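You operate a simulated robot arm through the tools that you are given. There is no shell and no other tool. Be economical: measure what you need, move in short steps, check, and stop when the job is done.

You run a simulated robot arm. Do the job below in one go: nothing can be reset, and whatever is moved stays where it is left.

JOB
Rub the seam off the clamped spout with the pad that the vice card names.
Fine: put the pad back, free the lock, slide the jaw open and stand the spout on the cream foam pad. Set down upright: what you pick out, spout. What is to be rubbed or washed off counts as gone when no trace of it is left.

It is judged by the outcome, as a careful person would: the job done as asked, and still so three seconds after it is handed in. It fails if anything else is knocked over, pushed out of place, dropped, spilled or broken.

ROBOT AND FRAMES
A 6-joint arm with a two-finger parallel gripper, fixed in place. Base frame: the origin is at the foot of the arm, x ahead of it, y to its left, z up; the work surface is at about z = 0.88. Lengths are in m, angles in rad, forces in N, time in s.
With the tool pointing down near the work surface it reaches from about 0.36 to 0.76 m from the base axis. Its first joint turns from -1.152 to 1.152 rad. Payload 2.45 kg.
Tool frame: the origin (TCP) lies between the finger pads and is the grasp point; the fingertips stand 0.024 m ahead of it; z points along the fingers, y is the line along which they close. Largest opening 0.068 m; finger width 0.017, thickness 0.01; the body of the gripper, 0.04 by 0.07 m, starts 0.041 m behind the TCP.
Orientation is that of the tool frame in the base frame, as [roll, pitch, yaw] about the fixed x, y, z axes, in that order (R = Rz(yaw) Ry(pitch) Rx(roll)). With the fingers straight down and closing along the base's y, the tool's x points along the base's -x, its y along +y and its z along -z.

CONTROLS
- The arm moves only by the tool apply_moves. Its argument "steps" is a list of rows, each an object (a shift or turn left out is 0, a gripper value left out holds the last) with "xyz": the shift along the base's x, y, z in m, a list of three; "angular": the turn, a rotation vector about the base's x, y, z in rad, a list of three; "grip": the finger opening in m, from 0 to 0.068. In form: [{"xyz": [dx, dy, dz], "angular": [wx, wy, wz], "grip": grip}, ...]. A call has 1 to 8 rows; each row is the pose to reach, as a shift and turn from the pose commanded when the call began. Each row takes 0.2 s and may step no farther than 0.05 m and 0.15 rad from the row before; otherwise, or with a gripper value out of range, the whole call is refused. A pose out of reach is approached as far as the arm can. The call stops where the force on the tool passes 40 N (or 10 N more than at its start, if that is more) or the arm is blocked; 0.2 s more then pass. The fingers move at their own pace (about 0.108 m/s each) and stop on an object; they squeeze with about 36 N. The grip force told is the motor's: it shows also when the fingers shut on nothing. Time passes only in rows, and 0.2 s behind the last, so rows that repeat a pose let the fingers close. It gives the time, the measured TCP pose, the force on the tool (base axes), the opening and the grip force at its end, in the units of the frame above (readings bear some noise), with the torque about the TCP (base axes, N m) and any sound that the robot's microphone picked up, and new pictures: "pictures" is both (left out), scene, wrist or none.
- Cameras (640 x 400 px; columns grow to the right, rows downward): "scene" is fixed at [0.1694, 0.4121, 1.4694]; the picture's right is [-0.76, -0.65, 0.00], its down [-0.36, 0.42, -0.83] and it looks along [0.54, -0.63, -0.55] (base axes); focal length 311 px, centre (320, 200). "wrist" rides on the gripper at [0.084, 0.011, -0.075] in the tool frame; the picture's right is [-0.13, 0.99, 0.00], its down [-0.60, -0.08, -0.79] and it looks along [-0.79, -0.10, 0.61] (tool axes); focal length 251 px, centre (320, 200). There is no depth. A picture from a camera that has moved, and an enlarged one, comes with that camera's place and axes in the base frame and with its lens.
- zoom(camera, box): a new picture of the part [left, top, right, bottom] of that camera's present view, enlarged. It takes no simulated time.
- job_done(): hands the job in; it is judged then, once.

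Go step by step. Nothing tells you positions but the pictures and the camera data: compare them with the known pose of the tool, close in by small moves and look again before you grip or let go. The budget is 120 turns and 200 pictures, counting those below and the enlarged ones. Unless the task says otherwise, let go and move clear before handing in, and close with one line.

The tools are called after "Emit:" as name(argument=value, ...) on one line, values as JSON. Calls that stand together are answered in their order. apply_moves: Moves the arm, as the interface text tells. Its arguments: {"type":"object","properties":{"steps":{"type":"array","items":{"type":"object","properties":{"xyz":{"type":"array","items":{"type":"number"}},"angular":{"type":"array","items":{"type":"number"}},"grip":{"type":"number"}}}},"pictures":{"type":"string","enum":["both","scene","wrist","none"]}},"required":["steps"]} The other tools are called the same way: zoom (camera, box) takes an enlarged picture of a part of a camera's view; job_done () hands the job in.

At the start:

```text
t: 0.0
eef_pos: [0.448, -0.0011, 1.1675]
ee_rot: [-3.14, 0.0, -3.141]
contact_force: [-0.1, 0.6, 0.5]
wrist_torque: [0.0, 0.01, -0.01]
finger_gap: 0.0683
finger_force: 0.1
```

scene: 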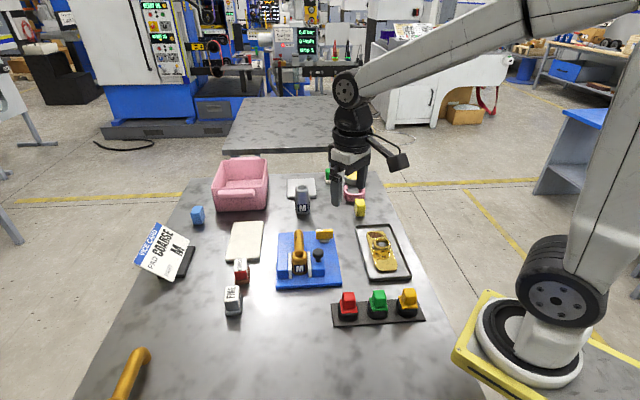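
wrist: 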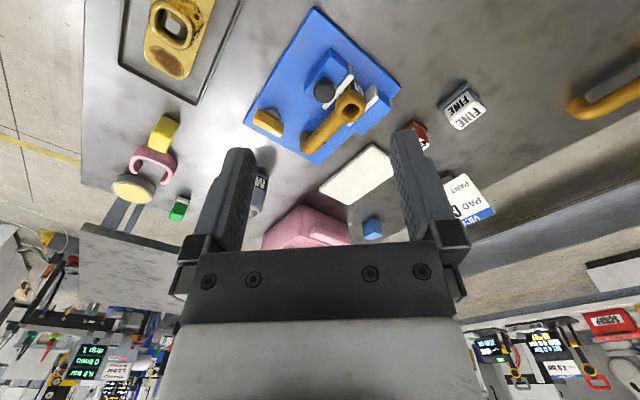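

I see a blue vice plate with an orange-brown spout, a card at left, several pads and a cream foam pad. I'll zoom in on the card and the vice first.

Emit:
zoom(camera="scene", box=[120, 210, 220, 290])

Emit:
zoom(camera="scene", box=[260, 210, 360, 300])

Emit:
zoom(camera="scene", box=[180, 150, 400, 330])

Emit:
zoom(camera="wrist", box=[230, 0, 500, 170])

```text
5.00 times, centred on (170, 250) of scene
camera zoom: at [0.1694, 0.4121, 1.4694], right [-0.76, -0.65, 0.0], down [-0.36, 0.42, -0.83], along [0.54, -0.63, -0.55], focal length 1556 px, centre (1070, -50)
```

zoom: 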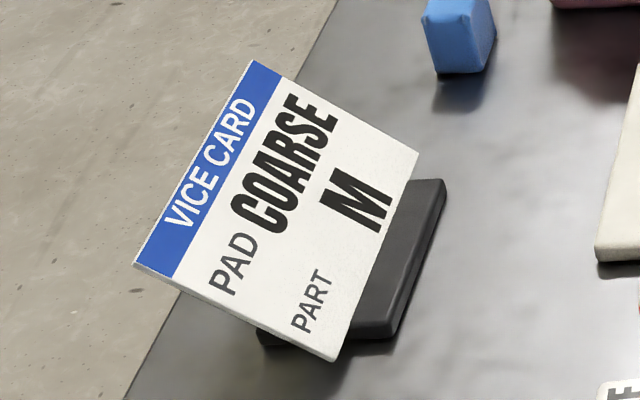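

```text
4.44 times, centred on (310, 255) of scene
camera zoom: at [0.1694, 0.4121, 1.4694], right [-0.76, -0.65, 0.0], down [-0.36, 0.42, -0.83], along [0.54, -0.63, -0.55], focal length 1383 px, centre (364, -44)
```

zoom: 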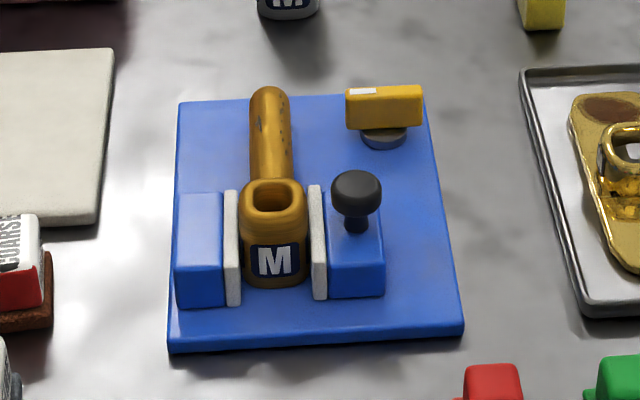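

```text
2.22 times, centred on (290, 240) of scene
camera zoom: at [0.1694, 0.4121, 1.4694], right [-0.76, -0.65, 0.0], down [-0.36, 0.42, -0.83], along [0.54, -0.63, -0.55], focal length 691 px, centre (387, 111)
```

zoom: 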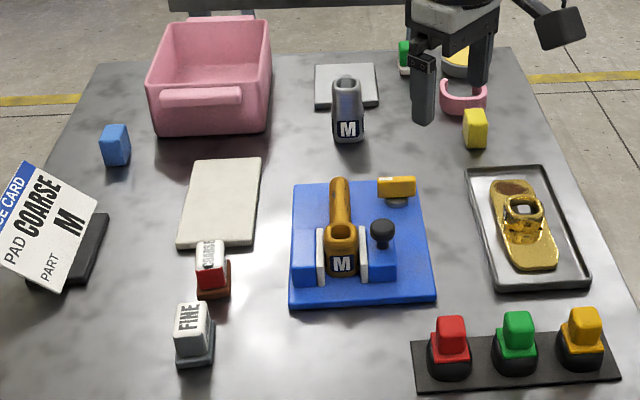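

```text
2.35 times, centred on (365, 85) of wrist
camera zoom: at [0.3622, 0.0077, 1.2426], right [0.13, 0.99, 0.0], down [0.6, -0.08, 0.79], along [0.79, -0.1, -0.61], focal length 592 px, centre (214, 471)
```

zoom: 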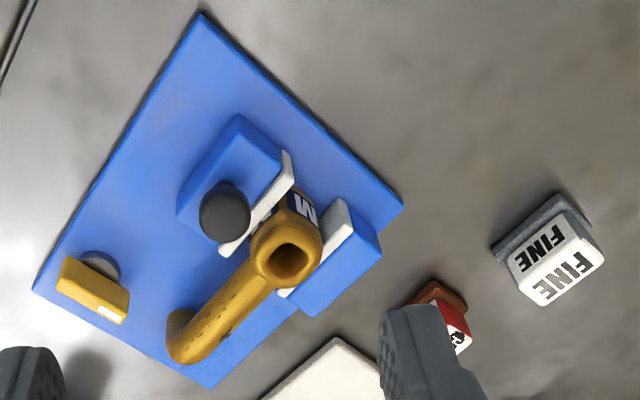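

The card names the COARSE pad (red, near (0.66, 0.14)). The vice is near (0.56, 0). I'll move the wrist camera toward the coarse pad for a better look.

Emit:
apply_moves(steps=[{"xyz": [0, 0.05, 0]}, {"xyz": [0, 0.1, 0]}, {"xyz": [0.0, 0.13, 0]}])

```text
t: 0.8
eef_pos: [0.4492, 0.1295, 1.1675]
ee_rot: [-3.139, -0.001, 3.14]
contact_force: [0.1, -0.9, 0.0]
wrist_torque: [-0.03, 0.01, 0.01]
finger_gap: 0.0682
finger_force: 0.0
camera wrist: at [0.3622, 0.1379, 1.2424], right [0.13, 0.99, 0.0], down [0.6, -0.08, 0.79], along [0.79, -0.1, -0.61], focal length 251 px, centre (320, 200)
```

scene: 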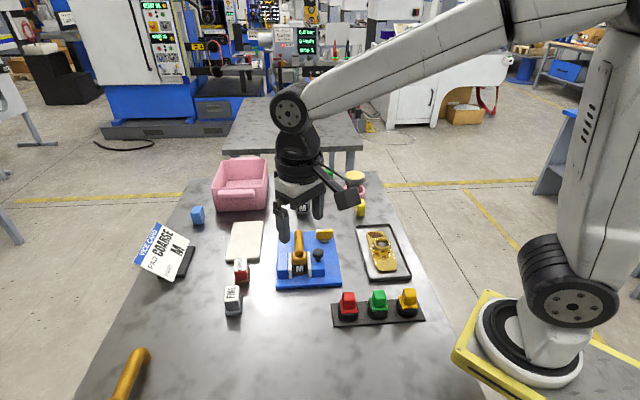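
wrist: 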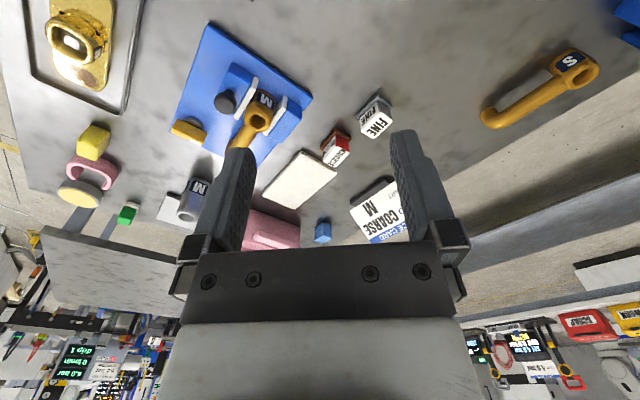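

Emit:
zoom(camera="wrist", box=[250, 80, 410, 220])

Emit:
zoom(camera="wrist", box=[160, 20, 330, 170])

Emit:
zoom(camera="scene", box=[200, 240, 280, 320])

```text
2.86 times, centred on (330, 150) of wrist
camera zoom: at [0.3622, 0.1379, 1.2424], right [0.13, 0.99, 0.0], down [0.6, -0.08, 0.79], along [0.79, -0.1, -0.61], focal length 718 px, centre (291, 343)
```

zoom: 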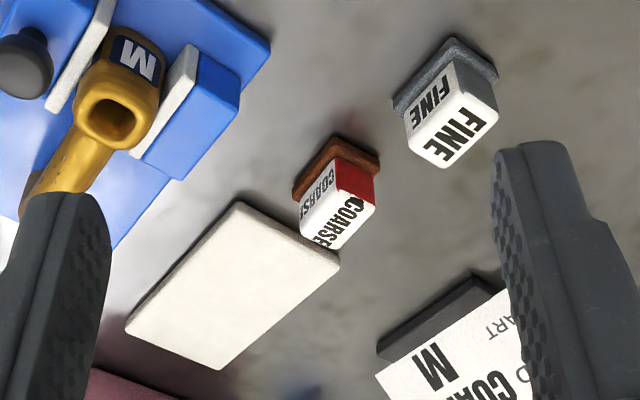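

```text
2.67 times, centred on (245, 95) of wrist
camera zoom: at [0.3622, 0.1379, 1.2424], right [0.13, 0.99, 0.0], down [0.6, -0.08, 0.79], along [0.79, -0.1, -0.61], focal length 670 px, centre (520, 480)
```

zoom: 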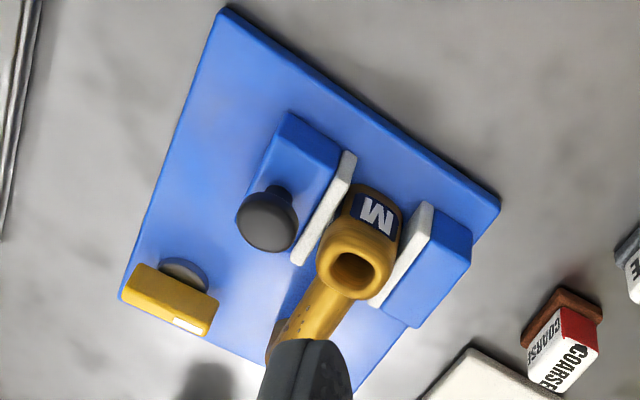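

```text
5.00 times, centred on (240, 280) of scene
camera zoom: at [0.1694, 0.4121, 1.4694], right [-0.76, -0.65, 0.0], down [-0.36, 0.42, -0.83], along [0.54, -0.63, -0.55], focal length 1556 px, centre (720, -200)
```

zoom: 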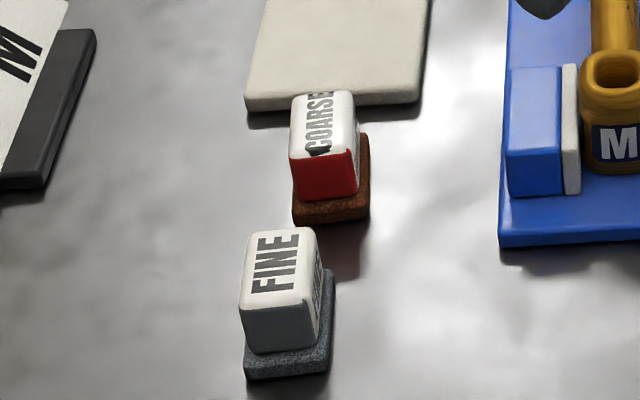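

The coarse pad's handle top is near (0.657, 0.133, 0.935), with its long axis at about -41°, and the vice is turned about 45° as well. I'll move above the pad and turn the gripper to match.

Emit:
apply_moves(steps=[{"xyz": [0.03, 0, -0.015], "angular": [0, 0, -0.146]}, {"xyz": [0.07, 0, -0.03], "angular": [0, 0, -0.292]}, {"xyz": [0.115, 0, -0.045], "angular": [0, 0, -0.438]}, {"xyz": [0.16, 0.002, -0.06], "angular": [0, 0, -0.584]}, {"xyz": [0.208, 0.003, -0.07], "angular": [0, 0, -0.73]}, {"xyz": [0.208, 0.003, -0.1], "angular": [0, 0, -0.73]}])

```text
t: 2.2
eef_pos: [0.6577, 0.1305, 1.0675]
ee_rot: [-3.141, 0.0, 2.409]
contact_force: [0.0, -0.4, -0.2]
wrist_torque: [0.01, 0.02, 0.0]
finger_gap: 0.0681
finger_force: 0.1
camera wrist: at [0.5996, 0.194, 1.1426], right [0.76, 0.65, 0.0], down [0.4, -0.46, 0.79], along [0.52, -0.6, -0.61], focal length 251 px, centre (320, 200)
```

scene: 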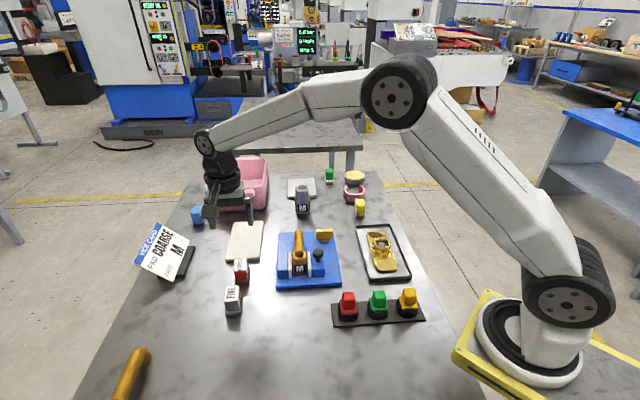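
wrist: 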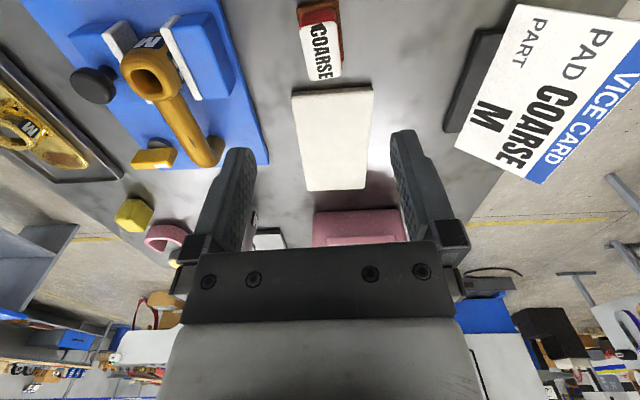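

Emit:
zoom(camera="wrist", box=[270, 0, 370, 100])

Emit:
zoom(camera="wrist", box=[50, 0, 270, 180])

```text
4.00 times, centred on (320, 50) of wrist
camera zoom: at [0.5996, 0.194, 1.1426], right [0.76, 0.65, 0.0], down [0.4, -0.46, 0.79], along [0.52, -0.6, -0.61], focal length 1006 px, centre (320, 800)
```

zoom: 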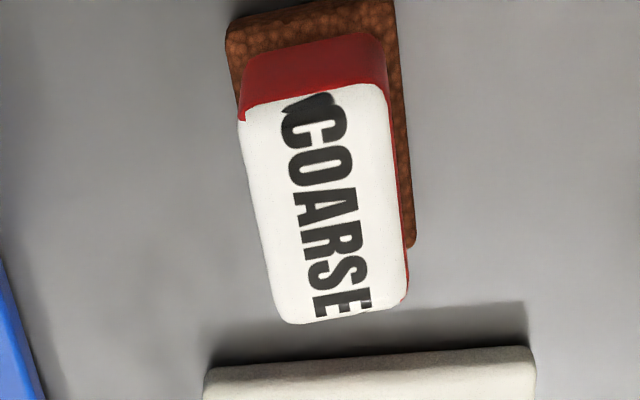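

```text
2.22 times, centred on (160, 90) of wrist
camera zoom: at [0.5996, 0.194, 1.1426], right [0.76, 0.65, 0.0], down [0.4, -0.46, 0.79], along [0.52, -0.6, -0.61], focal length 559 px, centre (676, 444)
```

zoom: 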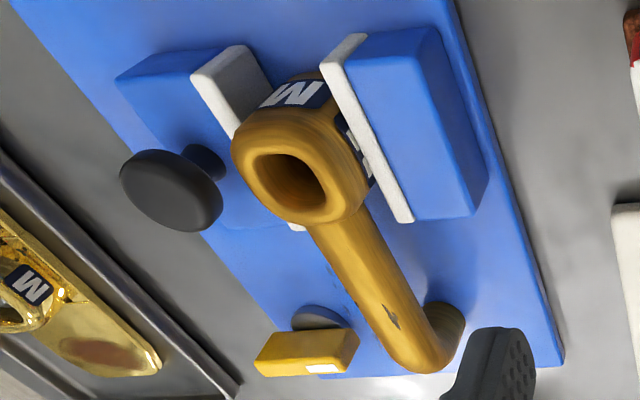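

Emit:
apply_moves(steps=[{"xyz": [0.001, -0.001, -0.04], "angular": [0, 0, 0.05]}, {"xyz": [0.001, -0.001, -0.08], "angular": [0, 0, 0.05]}, {"xyz": [0.001, -0.001, -0.1], "angular": [0, 0, 0.05]}])

```text
t: 3.0
eef_pos: [0.6575, 0.13, 0.9675]
ee_rot: [3.14, 0.0, 2.459]
contact_force: [0.3, -1.0, -0.8]
wrist_torque: [0.01, 0.02, 0.0]
finger_gap: 0.0682
finger_force: 0.0
camera wrist: at [0.5963, 0.1907, 1.0428], right [0.72, 0.69, 0.0], down [0.42, -0.44, 0.79], along [0.55, -0.57, -0.61], focal length 251 px, centre (320, 200)
```

scene: 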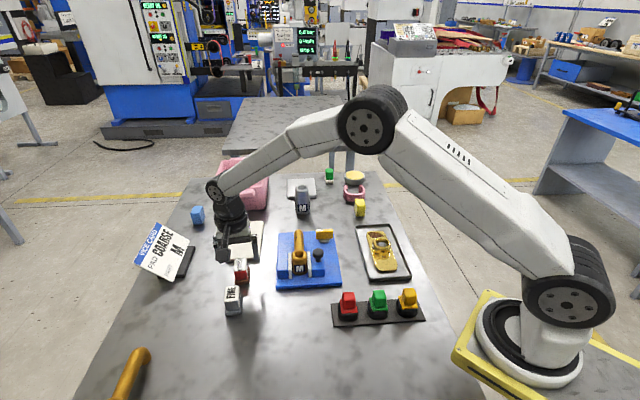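
wrist: 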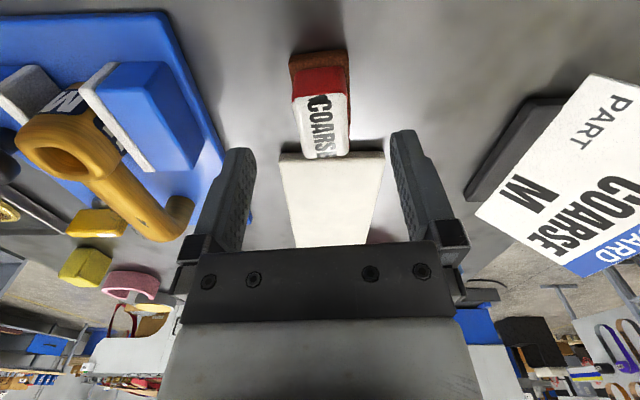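

Emit:
apply_moves(steps=[{"xyz": [0.003, -0.003, -0.025]}, {"xyz": [0.003, -0.003, -0.042]}, {"xyz": [0.003, -0.003, -0.042]}])

Emit:
zoom(camera="scene", box=[200, 230, 280, 310])

```text
t: 3.8
eef_pos: [0.6612, 0.1265, 0.9258]
ee_rot: [-3.141, 0.0, 2.461]
contact_force: [0.9, 0.6, 0.1]
wrist_torque: [0.03, 0.0, 0.03]
finger_gap: 0.068
finger_force: 0.1
camera wrist: at [0.5996, 0.1869, 1.0003], right [0.72, 0.69, 0.0], down [0.42, -0.44, 0.79], along [0.55, -0.57, -0.61], focal length 251 px, centre (320, 200)
```

scene: 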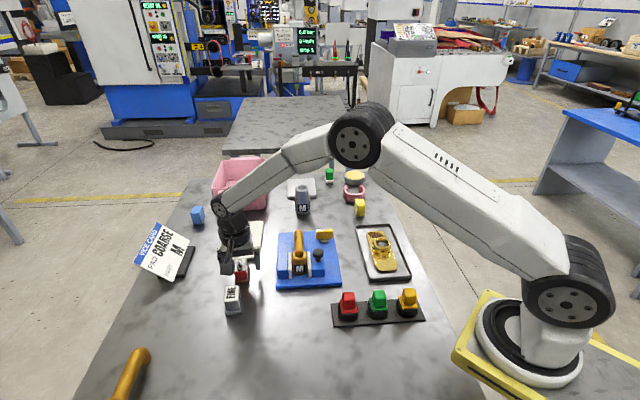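
wrist: 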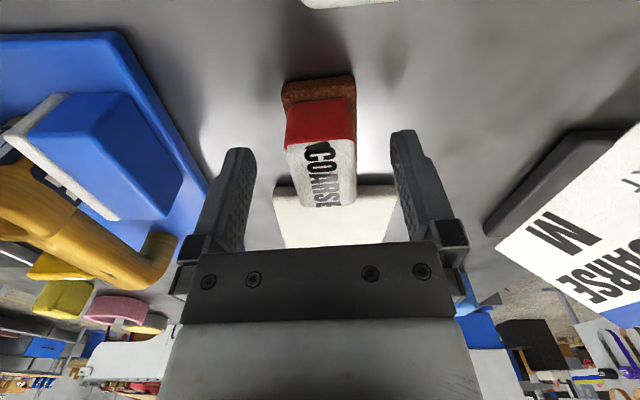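

```text
5.00 times, centred on (240, 270) of scene
camera zoom: at [0.1694, 0.4121, 1.4694], right [-0.76, -0.65, 0.0], down [-0.36, 0.42, -0.83], along [0.54, -0.63, -0.55], focal length 1556 px, centre (720, -150)
```

zoom: 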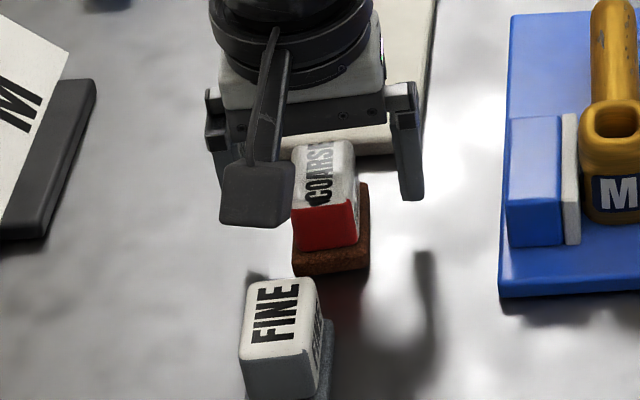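

Emit:
apply_moves(steps=[{"xyz": [0, 0, -0.002]}, {"xyz": [0, 0, -0.002], "grip": 0.015}, {"xyz": [0, 0, -0.002], "grip": 0.015}, {"xyz": [0, 0, -0.002], "grip": 0.015}, {"xyz": [0, 0, 0.02]}, {"xyz": [0, 0, 0.05]}])

```text
t: 5.2
eef_pos: [0.6584, 0.127, 0.9755]
ee_rot: [-3.141, 0.0, 2.461]
contact_force: [-0.5, 0.1, -1.0]
wrist_torque: [0.01, 0.02, 0.0]
finger_gap: 0.0293
finger_force: 35.8
camera wrist: at [0.5991, 0.1871, 1.0507], right [0.72, 0.69, 0.0], down [0.42, -0.44, 0.79], along [0.55, -0.57, -0.61], focal length 251 px, centre (320, 200)
```

scene: 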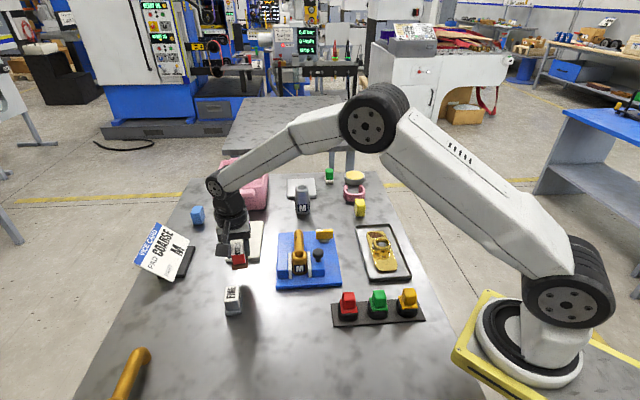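
wrist: 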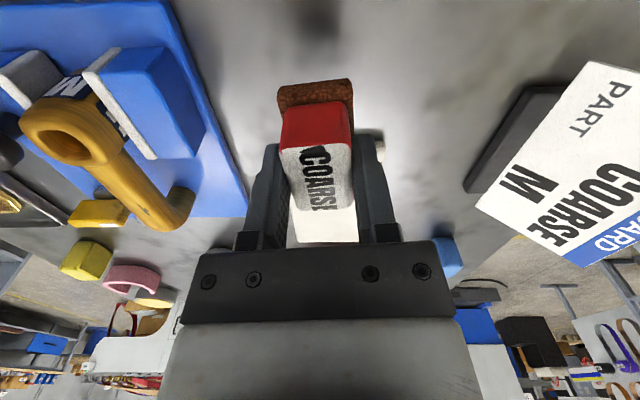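

The coarse pad is held. Now I'll look closely at the spout and seam.

Emit:
apply_moves(steps=[{"xyz": [-0.01, 0.0, 0.05]}, {"xyz": [-0.03, -0.02, 0.09]}, {"xyz": [-0.06, -0.05, 0.11]}, {"xyz": [-0.09, -0.08, 0.11]}])

Emit:
zoom(camera="wrist", box=[120, 0, 360, 180])

Emit:
zoom(camera="scene", box=[270, 220, 350, 290])

```text
refused: row 1 steps farther than a row can; nothing moved
```

```text
2.22 times, centred on (240, 90) of wrist
camera zoom: at [0.5991, 0.1871, 1.0507], right [0.72, 0.69, 0.0], down [0.42, -0.44, 0.79], along [0.55, -0.57, -0.61], focal length 559 px, centre (498, 444)
```

zoom: 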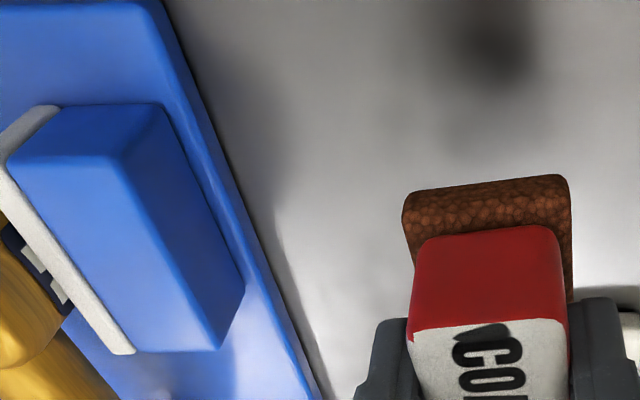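

```text
5.71 times, centred on (310, 255) of scene
camera zoom: at [0.1693, 0.4121, 1.4694], right [-0.76, -0.65, 0.0], down [-0.36, 0.42, -0.83], along [0.54, -0.63, -0.55], focal length 1778 px, centre (377, -114)
```

zoom: 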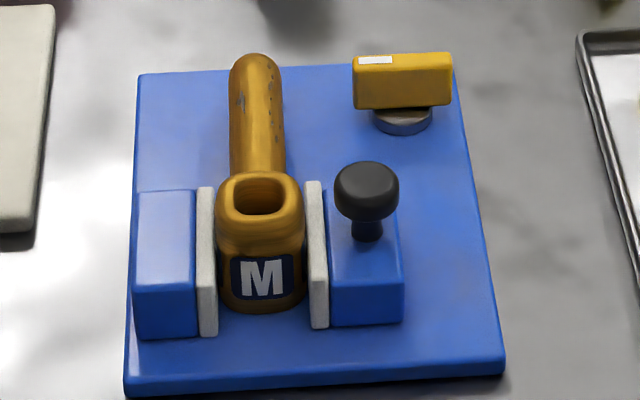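

Emit:
apply_moves(steps=[{"xyz": [-0.01, 0.0, 0.045]}, {"xyz": [-0.03, -0.02, 0.08]}, {"xyz": [-0.06, -0.05, 0.1]}, {"xyz": [-0.09, -0.08, 0.11]}], pictures="wrist")

Emit:
zoom(camera="wrist", box=[180, 0, 420, 200])

```text
t: 6.2
eef_pos: [0.5671, 0.0456, 1.0862]
ee_rot: [3.141, -0.001, 2.463]
contact_force: [0.5, 0.3, -0.7]
wrist_torque: [-0.04, 0.0, 0.02]
finger_gap: 0.0292
finger_force: 36.7
camera wrist: at [0.5081, 0.1063, 1.1607], right [0.72, 0.69, 0.0], down [0.42, -0.44, 0.79], along [0.55, -0.57, -0.61], focal length 251 px, centre (320, 200)
```

wrist: 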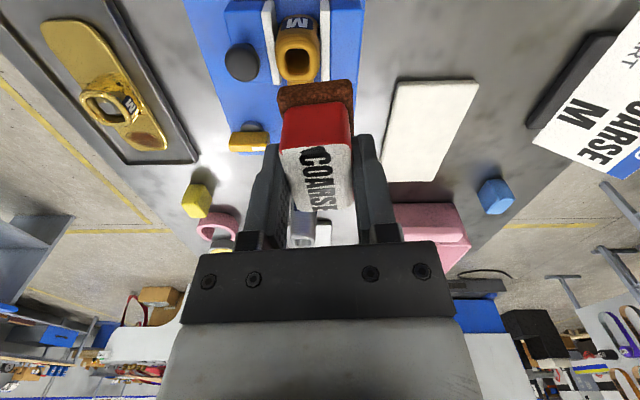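

```text
2.00 times, centred on (300, 100) of wrist
camera zoom: at [0.5081, 0.1063, 1.1607], right [0.72, 0.69, 0.0], down [0.42, -0.44, 0.79], along [0.55, -0.57, -0.61], focal length 503 px, centre (360, 400)
```

zoom: 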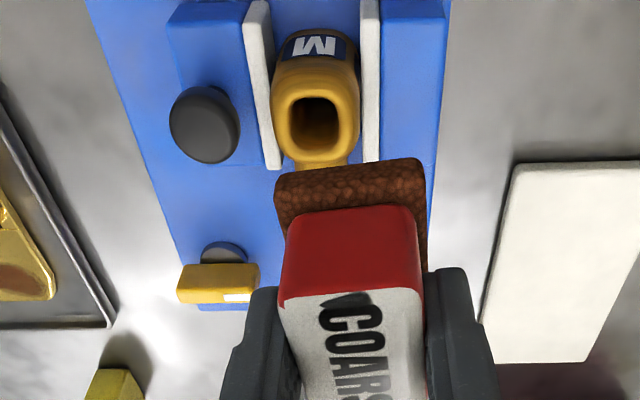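

Emit:
apply_moves(steps=[{"xyz": [-0.03, -0.03, 0.0]}, {"xyz": [-0.06, -0.06, 0.0]}, {"xyz": [-0.08, -0.08, 0.0]}, {"xyz": [-0.09, -0.09, 0.0]}], pictures="wrist")

Emit:
zoom(camera="wrist", box=[340, 0, 580, 180])

Emit:
zoom(camera="scene", box=[285, 220, 335, 260])

```text
t: 7.2
eef_pos: [0.4782, -0.0432, 1.0855]
ee_rot: [-3.14, 0.0, 2.463]
contact_force: [0.0, 0.0, -0.5]
wrist_torque: [0.0, -0.01, 0.0]
finger_gap: 0.0292
finger_force: 36.4
camera wrist: at [0.419, 0.0171, 1.1605], right [0.72, 0.69, 0.0], down [0.42, -0.44, 0.79], along [0.55, -0.57, -0.61], focal length 251 px, centre (320, 200)
```

wrist: 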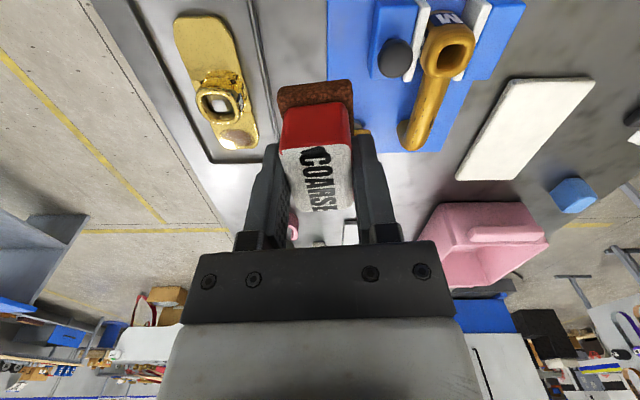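

```text
2.22 times, centred on (460, 90) of wrist
camera zoom: at [0.419, 0.0171, 1.1605], right [0.72, 0.69, 0.0], down [0.42, -0.44, 0.79], along [0.55, -0.57, -0.61], focal length 559 px, centre (9, 444)
```

zoom: 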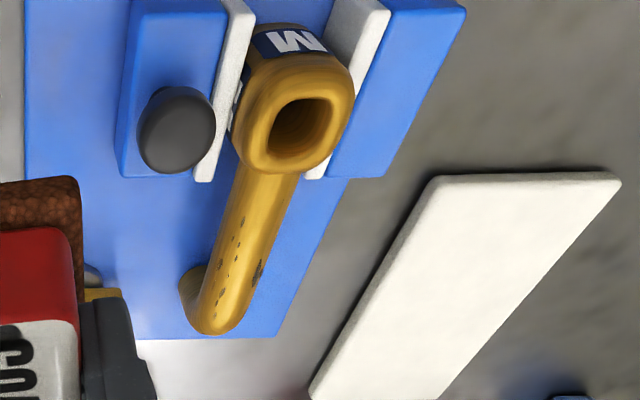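

```text
10.00 times, centred on (310, 240) of scene
camera zoom: at [0.1694, 0.4121, 1.4694], right [-0.76, -0.65, 0.0], down [-0.36, 0.42, -0.83], along [0.54, -0.63, -0.55], focal length 3111 px, centre (420, -200)
```

zoom: 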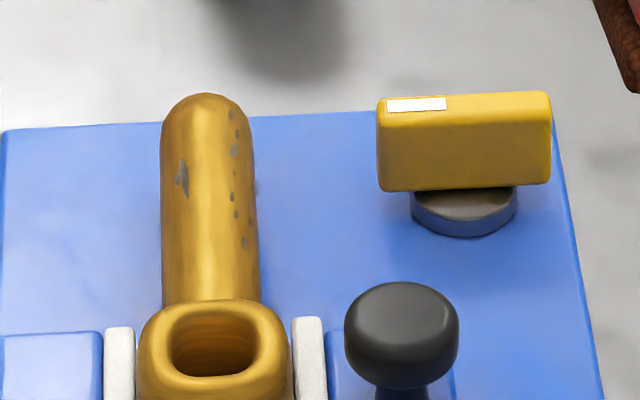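

Emit:
zoom(camera="wrist", box=[400, 60, 470, 160])

Emit:
zoom(camera="wrist", box=[370, 0, 500, 80])

```text
4.00 times, centred on (435, 110) of wrist
camera zoom: at [0.419, 0.0171, 1.1605], right [0.72, 0.69, 0.0], down [0.42, -0.44, 0.79], along [0.55, -0.57, -0.61], focal length 1006 px, centre (-140, 560)
```

zoom: 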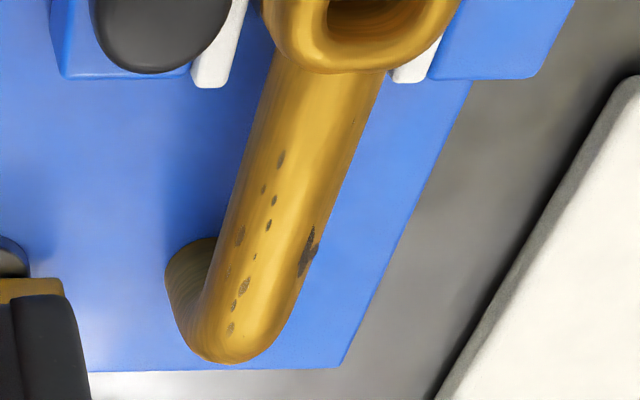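

```text
4.92 times, centred on (435, 40) of wrist
camera zoom: at [0.419, 0.0171, 1.1605], right [0.72, 0.69, 0.0], down [0.42, -0.44, 0.79], along [0.55, -0.57, -0.61], focal length 1238 px, centre (-246, 988)
```

zoom: 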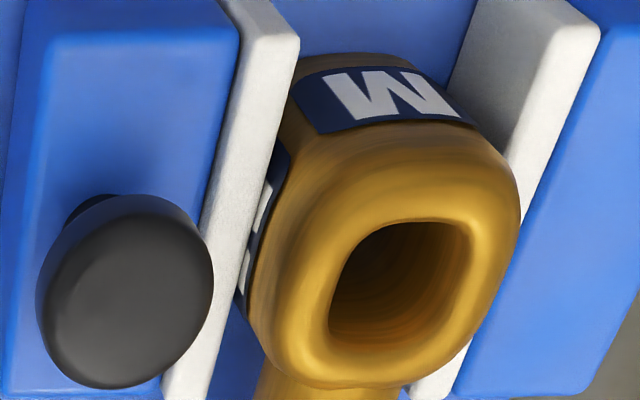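

The seam is a row of dark spots on the knob side of the tube, from about (0.589,-0.009) to (0.628,-0.045) at z≈0.936, tilted about 35° from the top. I'll align the pad above it and tilt it onto the seam's normal.

Emit:
apply_moves(steps=[{"xyz": [0.04, -0.015, 0], "angular": [0, 0, -0.05]}, {"xyz": [0.082, -0.03, 0], "angular": [0, 0, -0.05]}, {"xyz": [0.082, -0.03, 0], "angular": [0.11, -0.102, -0.05]}, {"xyz": [0.082, -0.03, 0], "angular": [0.21, -0.195, -0.05]}, {"xyz": [0.082, -0.03, -0.02], "angular": [0.31, -0.29, -0.05]}, {"xyz": [0.082, -0.03, -0.04], "angular": [0.41, -0.38, -0.05]}, {"xyz": [0.084, -0.03, -0.07], "angular": [0.44, -0.41, -0.05]}])

Emit:
zoom(camera="scene", box=[260, 190, 360, 290])

```text
t: 8.8
eef_pos: [0.5624, -0.0739, 1.015]
ee_rot: [2.541, 0.025, 2.402]
contact_force: [0.2, 0.6, 0.1]
wrist_torque: [0.0, 0.01, 0.02]
finger_gap: 0.0296
finger_force: 36.0
camera wrist: at [0.4757, -0.0413, 1.0813], right [0.64, 0.53, 0.56], down [0.09, -0.78, 0.62], along [0.77, -0.35, -0.54], focal length 251 px, centre (320, 200)
```

scene: 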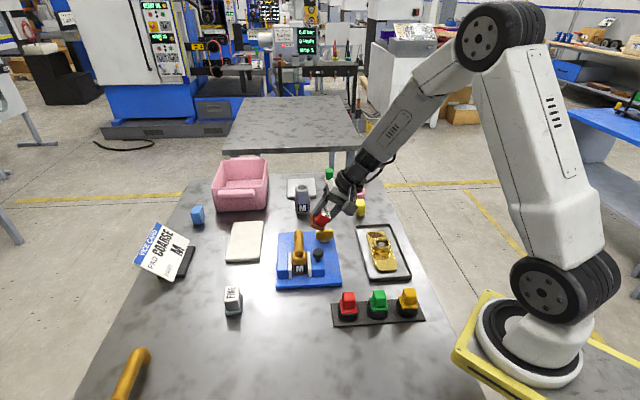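
wrist: 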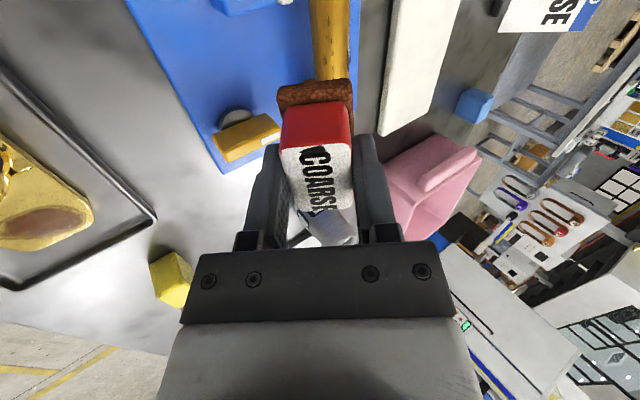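

```text
4.00 times, centred on (310, 240) of scene
camera zoom: at [0.1694, 0.4121, 1.4694], right [-0.76, -0.65, 0.0], down [-0.36, 0.42, -0.83], along [0.54, -0.63, -0.55], focal length 1245 px, centre (360, 40)
```

zoom: 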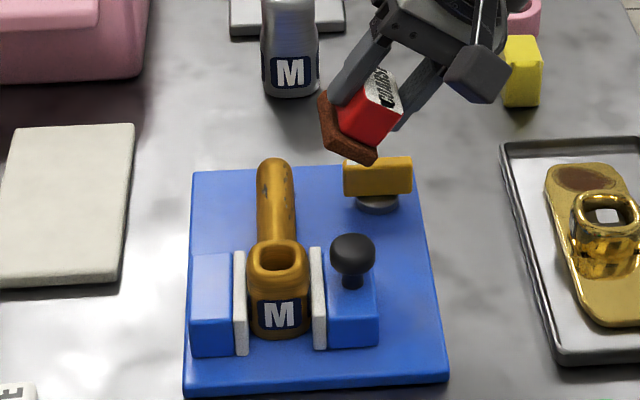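

Emit:
apply_moves(steps=[{"xyz": [0.0077, 0.0082, -0.0165]}, {"xyz": [0.0134, 0.0144, -0.029]}, {"xyz": [0.0134, 0.0144, -0.029]}])

Emit:
zoom(camera="scene", box=[280, 200, 350, 270])

```text
t: 9.6
eef_pos: [0.5778, -0.0591, 0.9864]
ee_rot: [2.54, 0.028, 2.401]
contact_force: [-0.4, 0.4, -1.1]
wrist_torque: [-0.04, 0.01, 0.02]
finger_gap: 0.029
finger_force: 36.3
camera wrist: at [0.4898, -0.0269, 1.0524], right [0.64, 0.53, 0.56], down [0.09, -0.78, 0.62], along [0.77, -0.35, -0.54], focal length 251 px, centre (320, 200)
```

scene: 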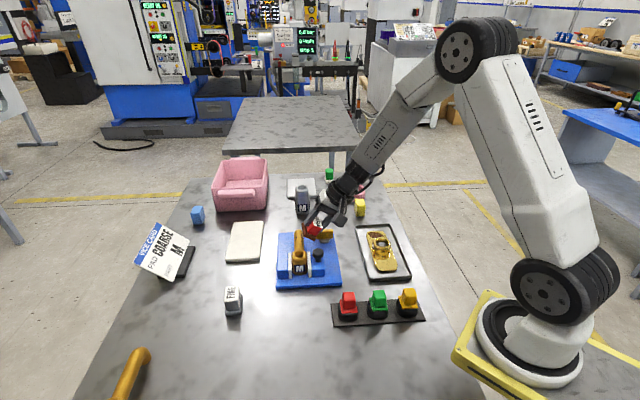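
wrist: 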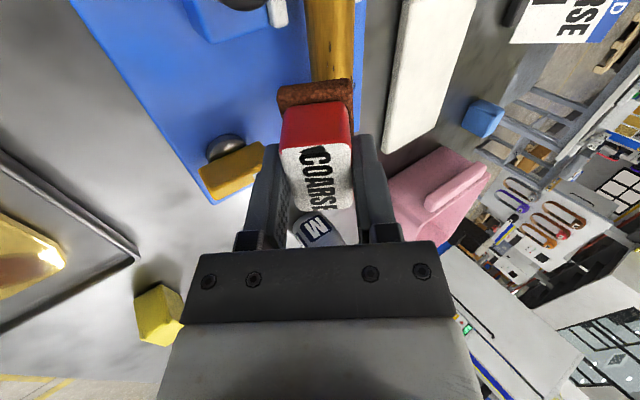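

```text
5.71 times, centred on (315, 235) of scene
camera zoom: at [0.1694, 0.4121, 1.4694], right [-0.76, -0.65, 0.0], down [-0.36, 0.42, -0.83], along [0.54, -0.63, -0.55], focal length 1778 px, centre (349, 0)
```

zoom: 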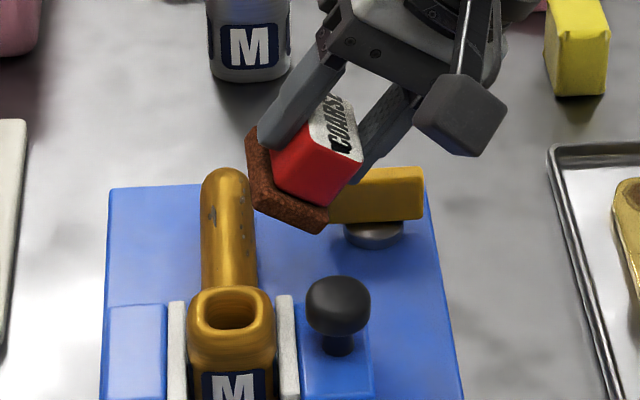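

Emit:
apply_moves(steps=[{"xyz": [0.0045, 0.0048, 0.0045]}, {"xyz": [0.0064, 0.0069, 0.0004]}, {"xyz": [0.0083, 0.009, -0.0037]}, {"xyz": [0.0103, 0.011, -0.0079]}, {"xyz": [0.0118, 0.0126, -0.0111]}])

Emit:
zoom(camera="scene", box=[280, 200, 350, 270])

```text
t: 10.8
eef_pos: [0.5896, -0.0463, 0.9762]
ee_rot: [2.54, 0.025, 2.403]
contact_force: [-4.6, -0.7, 4.6]
wrist_torque: [0.14, 0.12, 0.13]
finger_gap: 0.0293
finger_force: 35.9
camera wrist: at [0.5015, -0.0142, 1.0414], right [0.64, 0.53, 0.56], down [0.09, -0.78, 0.62], along [0.77, -0.35, -0.54], focal length 251 px, centre (320, 200)
```

scene: 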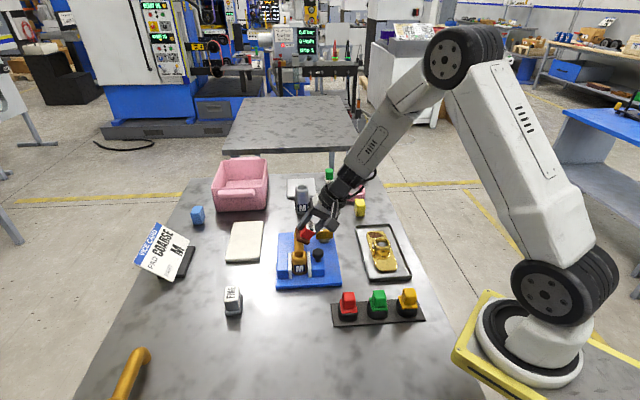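
wrist: 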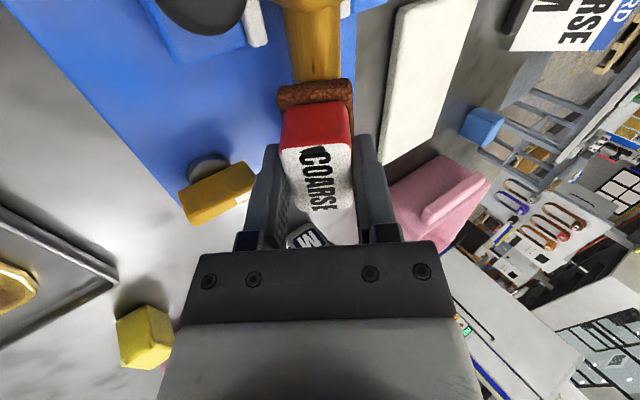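

```text
5.71 times, centred on (315, 235) of scene
camera zoom: at [0.1692, 0.412, 1.4694], right [-0.76, -0.65, 0.0], down [-0.36, 0.42, -0.83], along [0.54, -0.63, -0.55], focal length 1778 px, centre (349, 0)
```

zoom: 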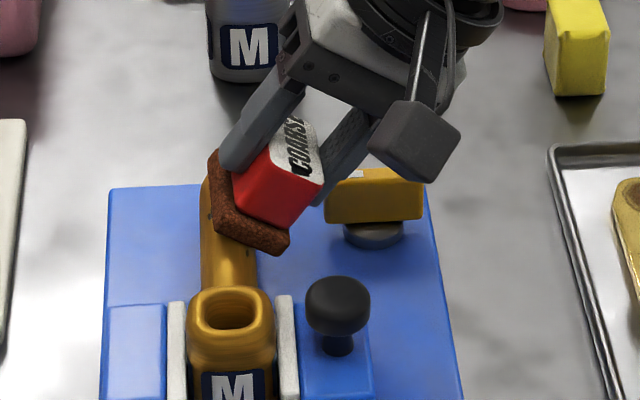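

The pad touches the seam with light force. I'll rub along the tube.

Emit:
apply_moves(steps=[{"xyz": [-0.0065, 0.0074, -0.0015]}, {"xyz": [-0.0095, 0.0102, -0.0015]}, {"xyz": [0.001, 0.0006, -0.0015]}, {"xyz": [0.0115, -0.0088, -0.0015]}, {"xyz": [0.001, 0.0006, -0.0015]}, {"xyz": [-0.0095, 0.0102, -0.0015]}, {"xyz": [0.001, 0.0006, -0.0015]}, {"xyz": [0.0115, -0.0088, -0.0015]}])

Emit:
zoom(camera="scene", box=[285, 215, 335, 265])

```text
t: 12.6
eef_pos: [0.6, -0.055, 0.974]
ee_rot: [2.539, 0.024, 2.402]
contact_force: [-7.8, -2.9, 9.8]
wrist_torque: [0.22, 0.23, 0.23]
finger_gap: 0.0293
finger_force: 36.2
camera wrist: at [0.5125, -0.0231, 1.0402], right [0.64, 0.53, 0.56], down [0.09, -0.78, 0.62], along [0.77, -0.35, -0.54], focal length 251 px, centre (320, 200)
```

scene: 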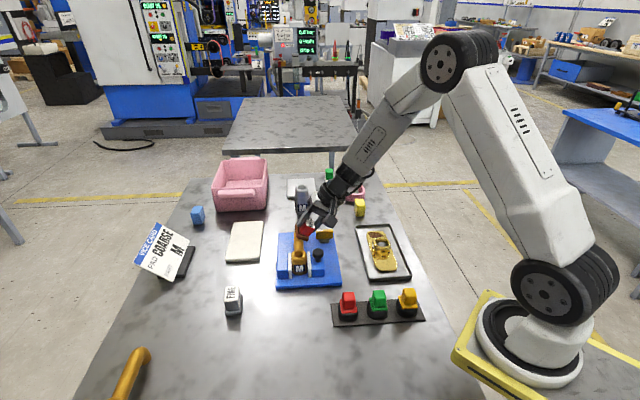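
wrist: 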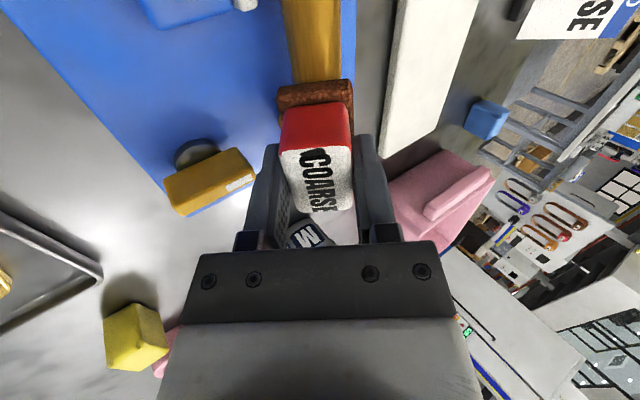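

```text
8.00 times, centred on (310, 240) of scene
camera zoom: at [0.1689, 0.412, 1.4694], right [-0.76, -0.65, 0.0], down [-0.36, 0.42, -0.83], along [0.54, -0.63, -0.55], focal length 2489 px, centre (400, -120)
```

zoom: 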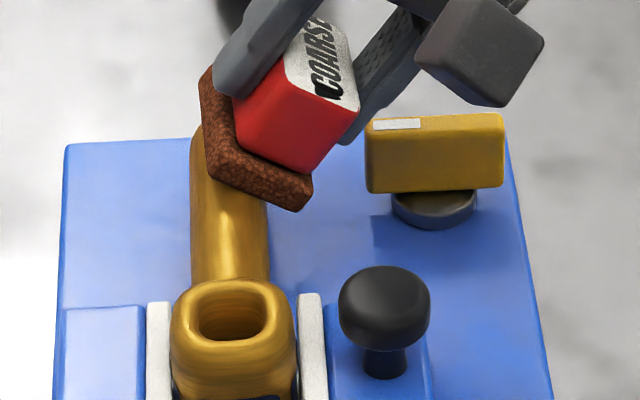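

Emit:
apply_moves(steps=[{"xyz": [-0.011, -0.012, 0.025]}, {"xyz": [-0.027, -0.029, 0.062]}])

Emit:
zoom(camera="scene", box=[285, 220, 335, 260])

Emit:
zoom(camera="wrist", box=[260, 0, 380, 100])

```text
t: 13.2
eef_pos: [0.5718, -0.0834, 1.0346]
ee_rot: [2.538, 0.024, 2.403]
contact_force: [0.3, -0.2, -0.2]
wrist_torque: [0.0, 0.0, 0.0]
finger_gap: 0.0293
finger_force: 36.2
camera wrist: at [0.4847, -0.0519, 1.1014], right [0.64, 0.53, 0.56], down [0.09, -0.78, 0.62], along [0.77, -0.35, -0.54], focal length 251 px, centre (320, 200)
```

scene: 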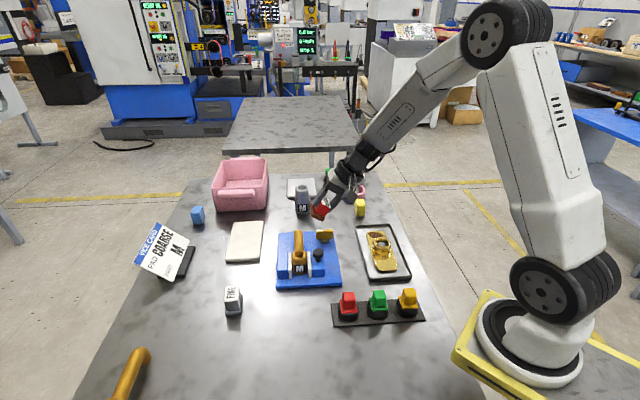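
wrist: 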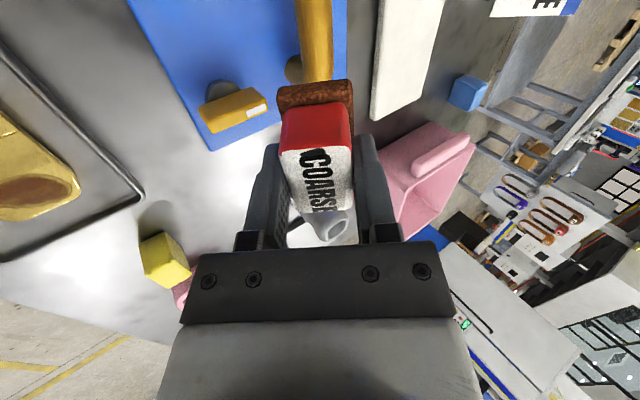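

```text
10.00 times, centred on (310, 240) of scene
camera zoom: at [0.1693, 0.4121, 1.4694], right [-0.76, -0.65, 0.0], down [-0.36, 0.42, -0.83], along [0.54, -0.63, -0.55], focal length 3111 px, centre (420, -200)
```

zoom: 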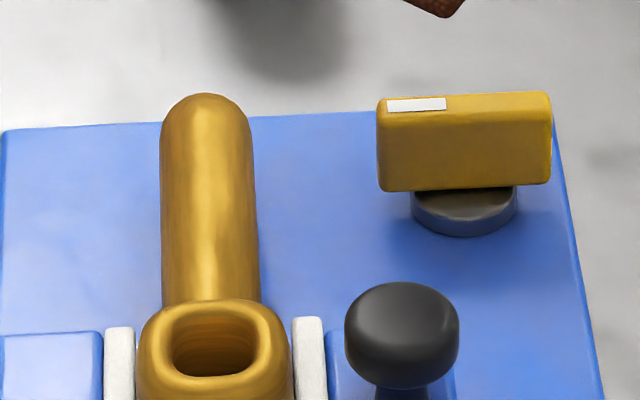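

```text
4.00 times, centred on (320, 50) of wrist
camera zoom: at [0.4847, -0.0519, 1.1014], right [0.64, 0.53, 0.56], down [0.09, -0.78, 0.62], along [0.77, -0.35, -0.54], focal length 1006 px, centre (320, 800)
```

zoom: 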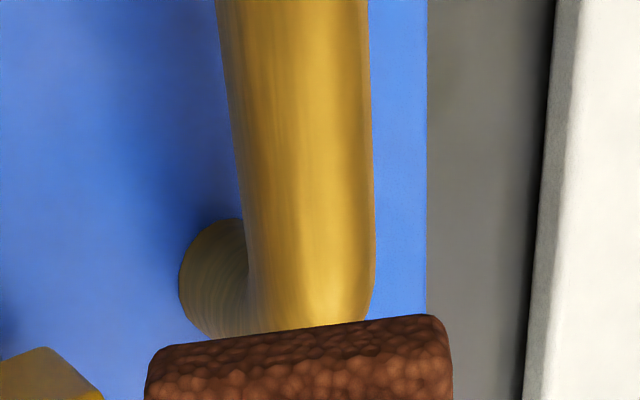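

Nothing of the spots is left from these views. I'll untilt and check the other side of the tube on the way back to the pad's place.

Emit:
apply_moves(steps=[{"xyz": [0, 0, 0.03], "angular": [-0.1, 0.093, 0]}, {"xyz": [0, 0, 0.06], "angular": [-0.2, 0.186, 0]}, {"xyz": [0, 0, 0.08], "angular": [-0.3, 0.28, 0]}, {"xyz": [0, 0.02, 0.08], "angular": [-0.4, 0.373, 0]}, {"xyz": [0.01, 0.06, 0.08], "angular": [-0.44, 0.41, 0]}, {"xyz": [0.03, 0.1, 0.08], "angular": [-0.44, 0.41, 0]}, {"xyz": [0.055, 0.14, 0.075], "angular": [-0.44, 0.41, 0]}, {"xyz": [0.08, 0.18, 0.06], "angular": [-0.44, 0.41, 0]}], pictures="wrist")

Emit:
zoom(camera="wrist", box=[100, 0, 320, 180])

```text
t: 15.0
eef_pos: [0.6545, 0.0957, 1.0957]
ee_rot: [-3.141, 0.017, 2.414]
contact_force: [-0.1, -0.2, -0.8]
wrist_torque: [0.0, 0.02, -0.03]
finger_gap: 0.0292
finger_force: 36.1
camera wrist: at [0.5959, 0.1604, 1.1697], right [0.76, 0.65, 0.0], down [0.39, -0.45, 0.8], along [0.53, -0.61, -0.6], focal length 251 px, centre (320, 200)
```

wrist: 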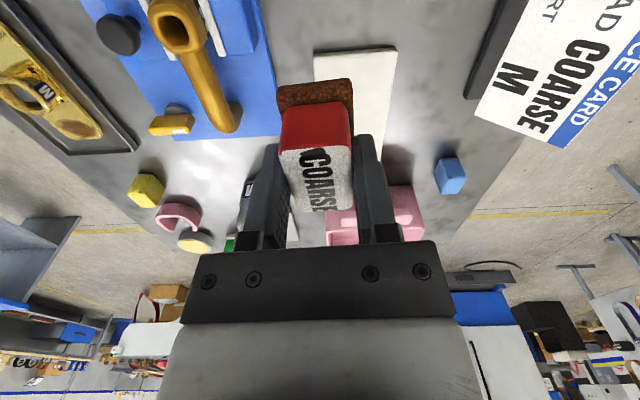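

```text
2.22 times, centred on (210, 90) of wrist
camera zoom: at [0.5959, 0.1604, 1.1697], right [0.76, 0.65, 0.0], down [0.39, -0.45, 0.8], along [0.53, -0.61, -0.6], focal length 559 px, centre (564, 444)
```

zoom: 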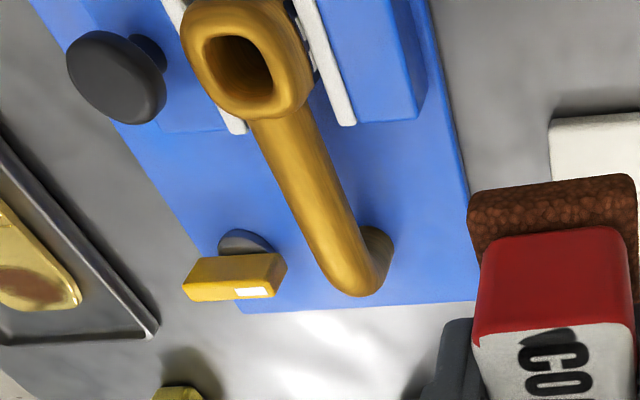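

Emit:
apply_moves(steps=[{"xyz": [0.005, 0.03, -0.02], "angular": [0.011, 0.0127, 0.047]}, {"xyz": [0.006, 0.031, -0.06], "angular": [0.011, 0.0127, 0.047]}, {"xyz": [0.006, 0.031, -0.1], "angular": [0.011, 0.0127, 0.047]}, {"xyz": [0.006, 0.031, -0.14], "angular": [0.011, 0.0127, 0.047]}, {"xyz": [0.006, 0.031, -0.16], "angular": [0.011, 0.0127, 0.047]}, {"xyz": [0.006, 0.031, -0.165], "angular": [0.011, 0.0127, 0.047]}])

Emit:
zoom(camera="scene", box=[200, 230, 280, 310])

```text
t: 16.4
eef_pos: [0.6608, 0.1268, 0.9314]
ee_rot: [3.141, -0.002, 2.461]
contact_force: [-0.4, -1.1, 0.1]
wrist_torque: [-0.02, 0.0, 0.03]
finger_gap: 0.029
finger_force: 35.8
camera wrist: at [0.6001, 0.187, 1.0057], right [0.72, 0.69, 0.0], down [0.42, -0.44, 0.79], along [0.55, -0.57, -0.61], focal length 251 px, centre (320, 200)
```

scene: 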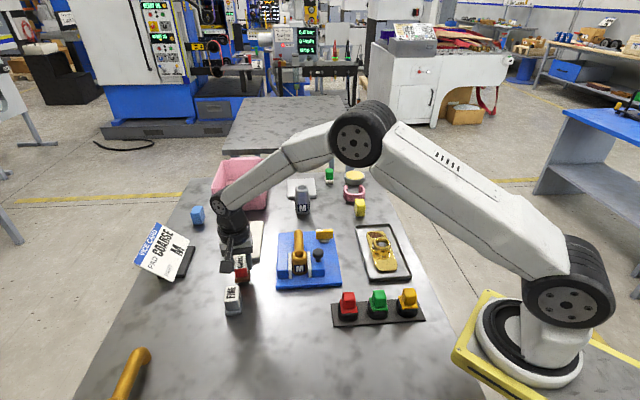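
wrist: 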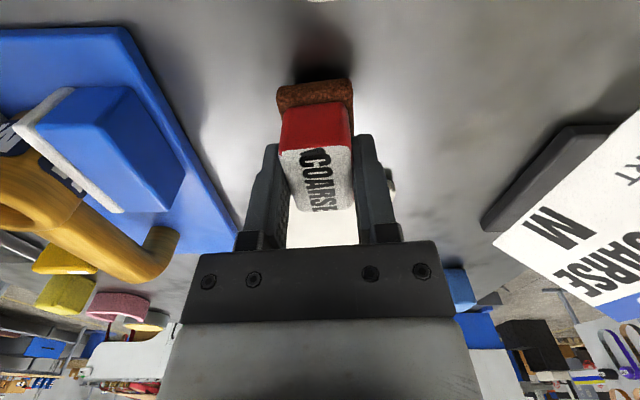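

```text
5.00 times, centred on (240, 270) of scene
camera zoom: at [0.1694, 0.4121, 1.4694], right [-0.76, -0.65, 0.0], down [-0.36, 0.42, -0.83], along [0.54, -0.63, -0.55], focal length 1556 px, centre (720, -150)
```

zoom: 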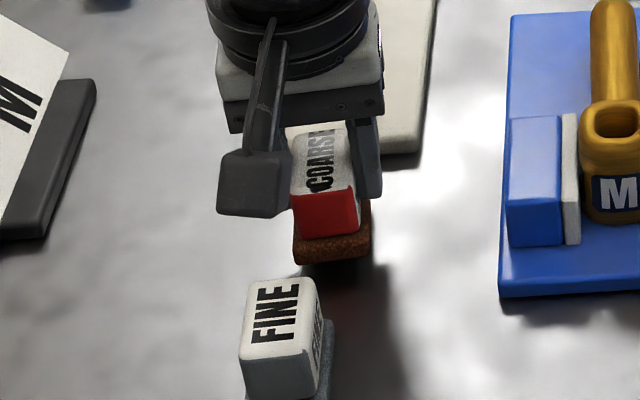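

Emit:
apply_moves(steps=[{"xyz": [0, 0, -0.003]}, {"xyz": [0, 0, -0.0055]}, {"xyz": [0, 0, -0.007]}], pictures="none")

```text
t: 17.2
eef_pos: [0.6605, 0.1282, 0.923]
ee_rot: [3.14, -0.001, 2.462]
contact_force: [0.0, -0.7, -1.0]
wrist_torque: [-0.03, 0.02, 0.0]
finger_gap: 0.0291
finger_force: 36.1
```

Emit:
apply_moves(steps=[{"xyz": [0, 0, -0.001]}, {"xyz": [0, 0, -0.001]}], pictures="none")

```text
t: 17.8
eef_pos: [0.6592, 0.1271, 0.9235]
ee_rot: [3.141, -0.002, 2.461]
contact_force: [-1.6, 0.9, 3.5]
wrist_torque: [-0.11, -0.03, -0.04]
finger_gap: 0.029
finger_force: 35.8
```

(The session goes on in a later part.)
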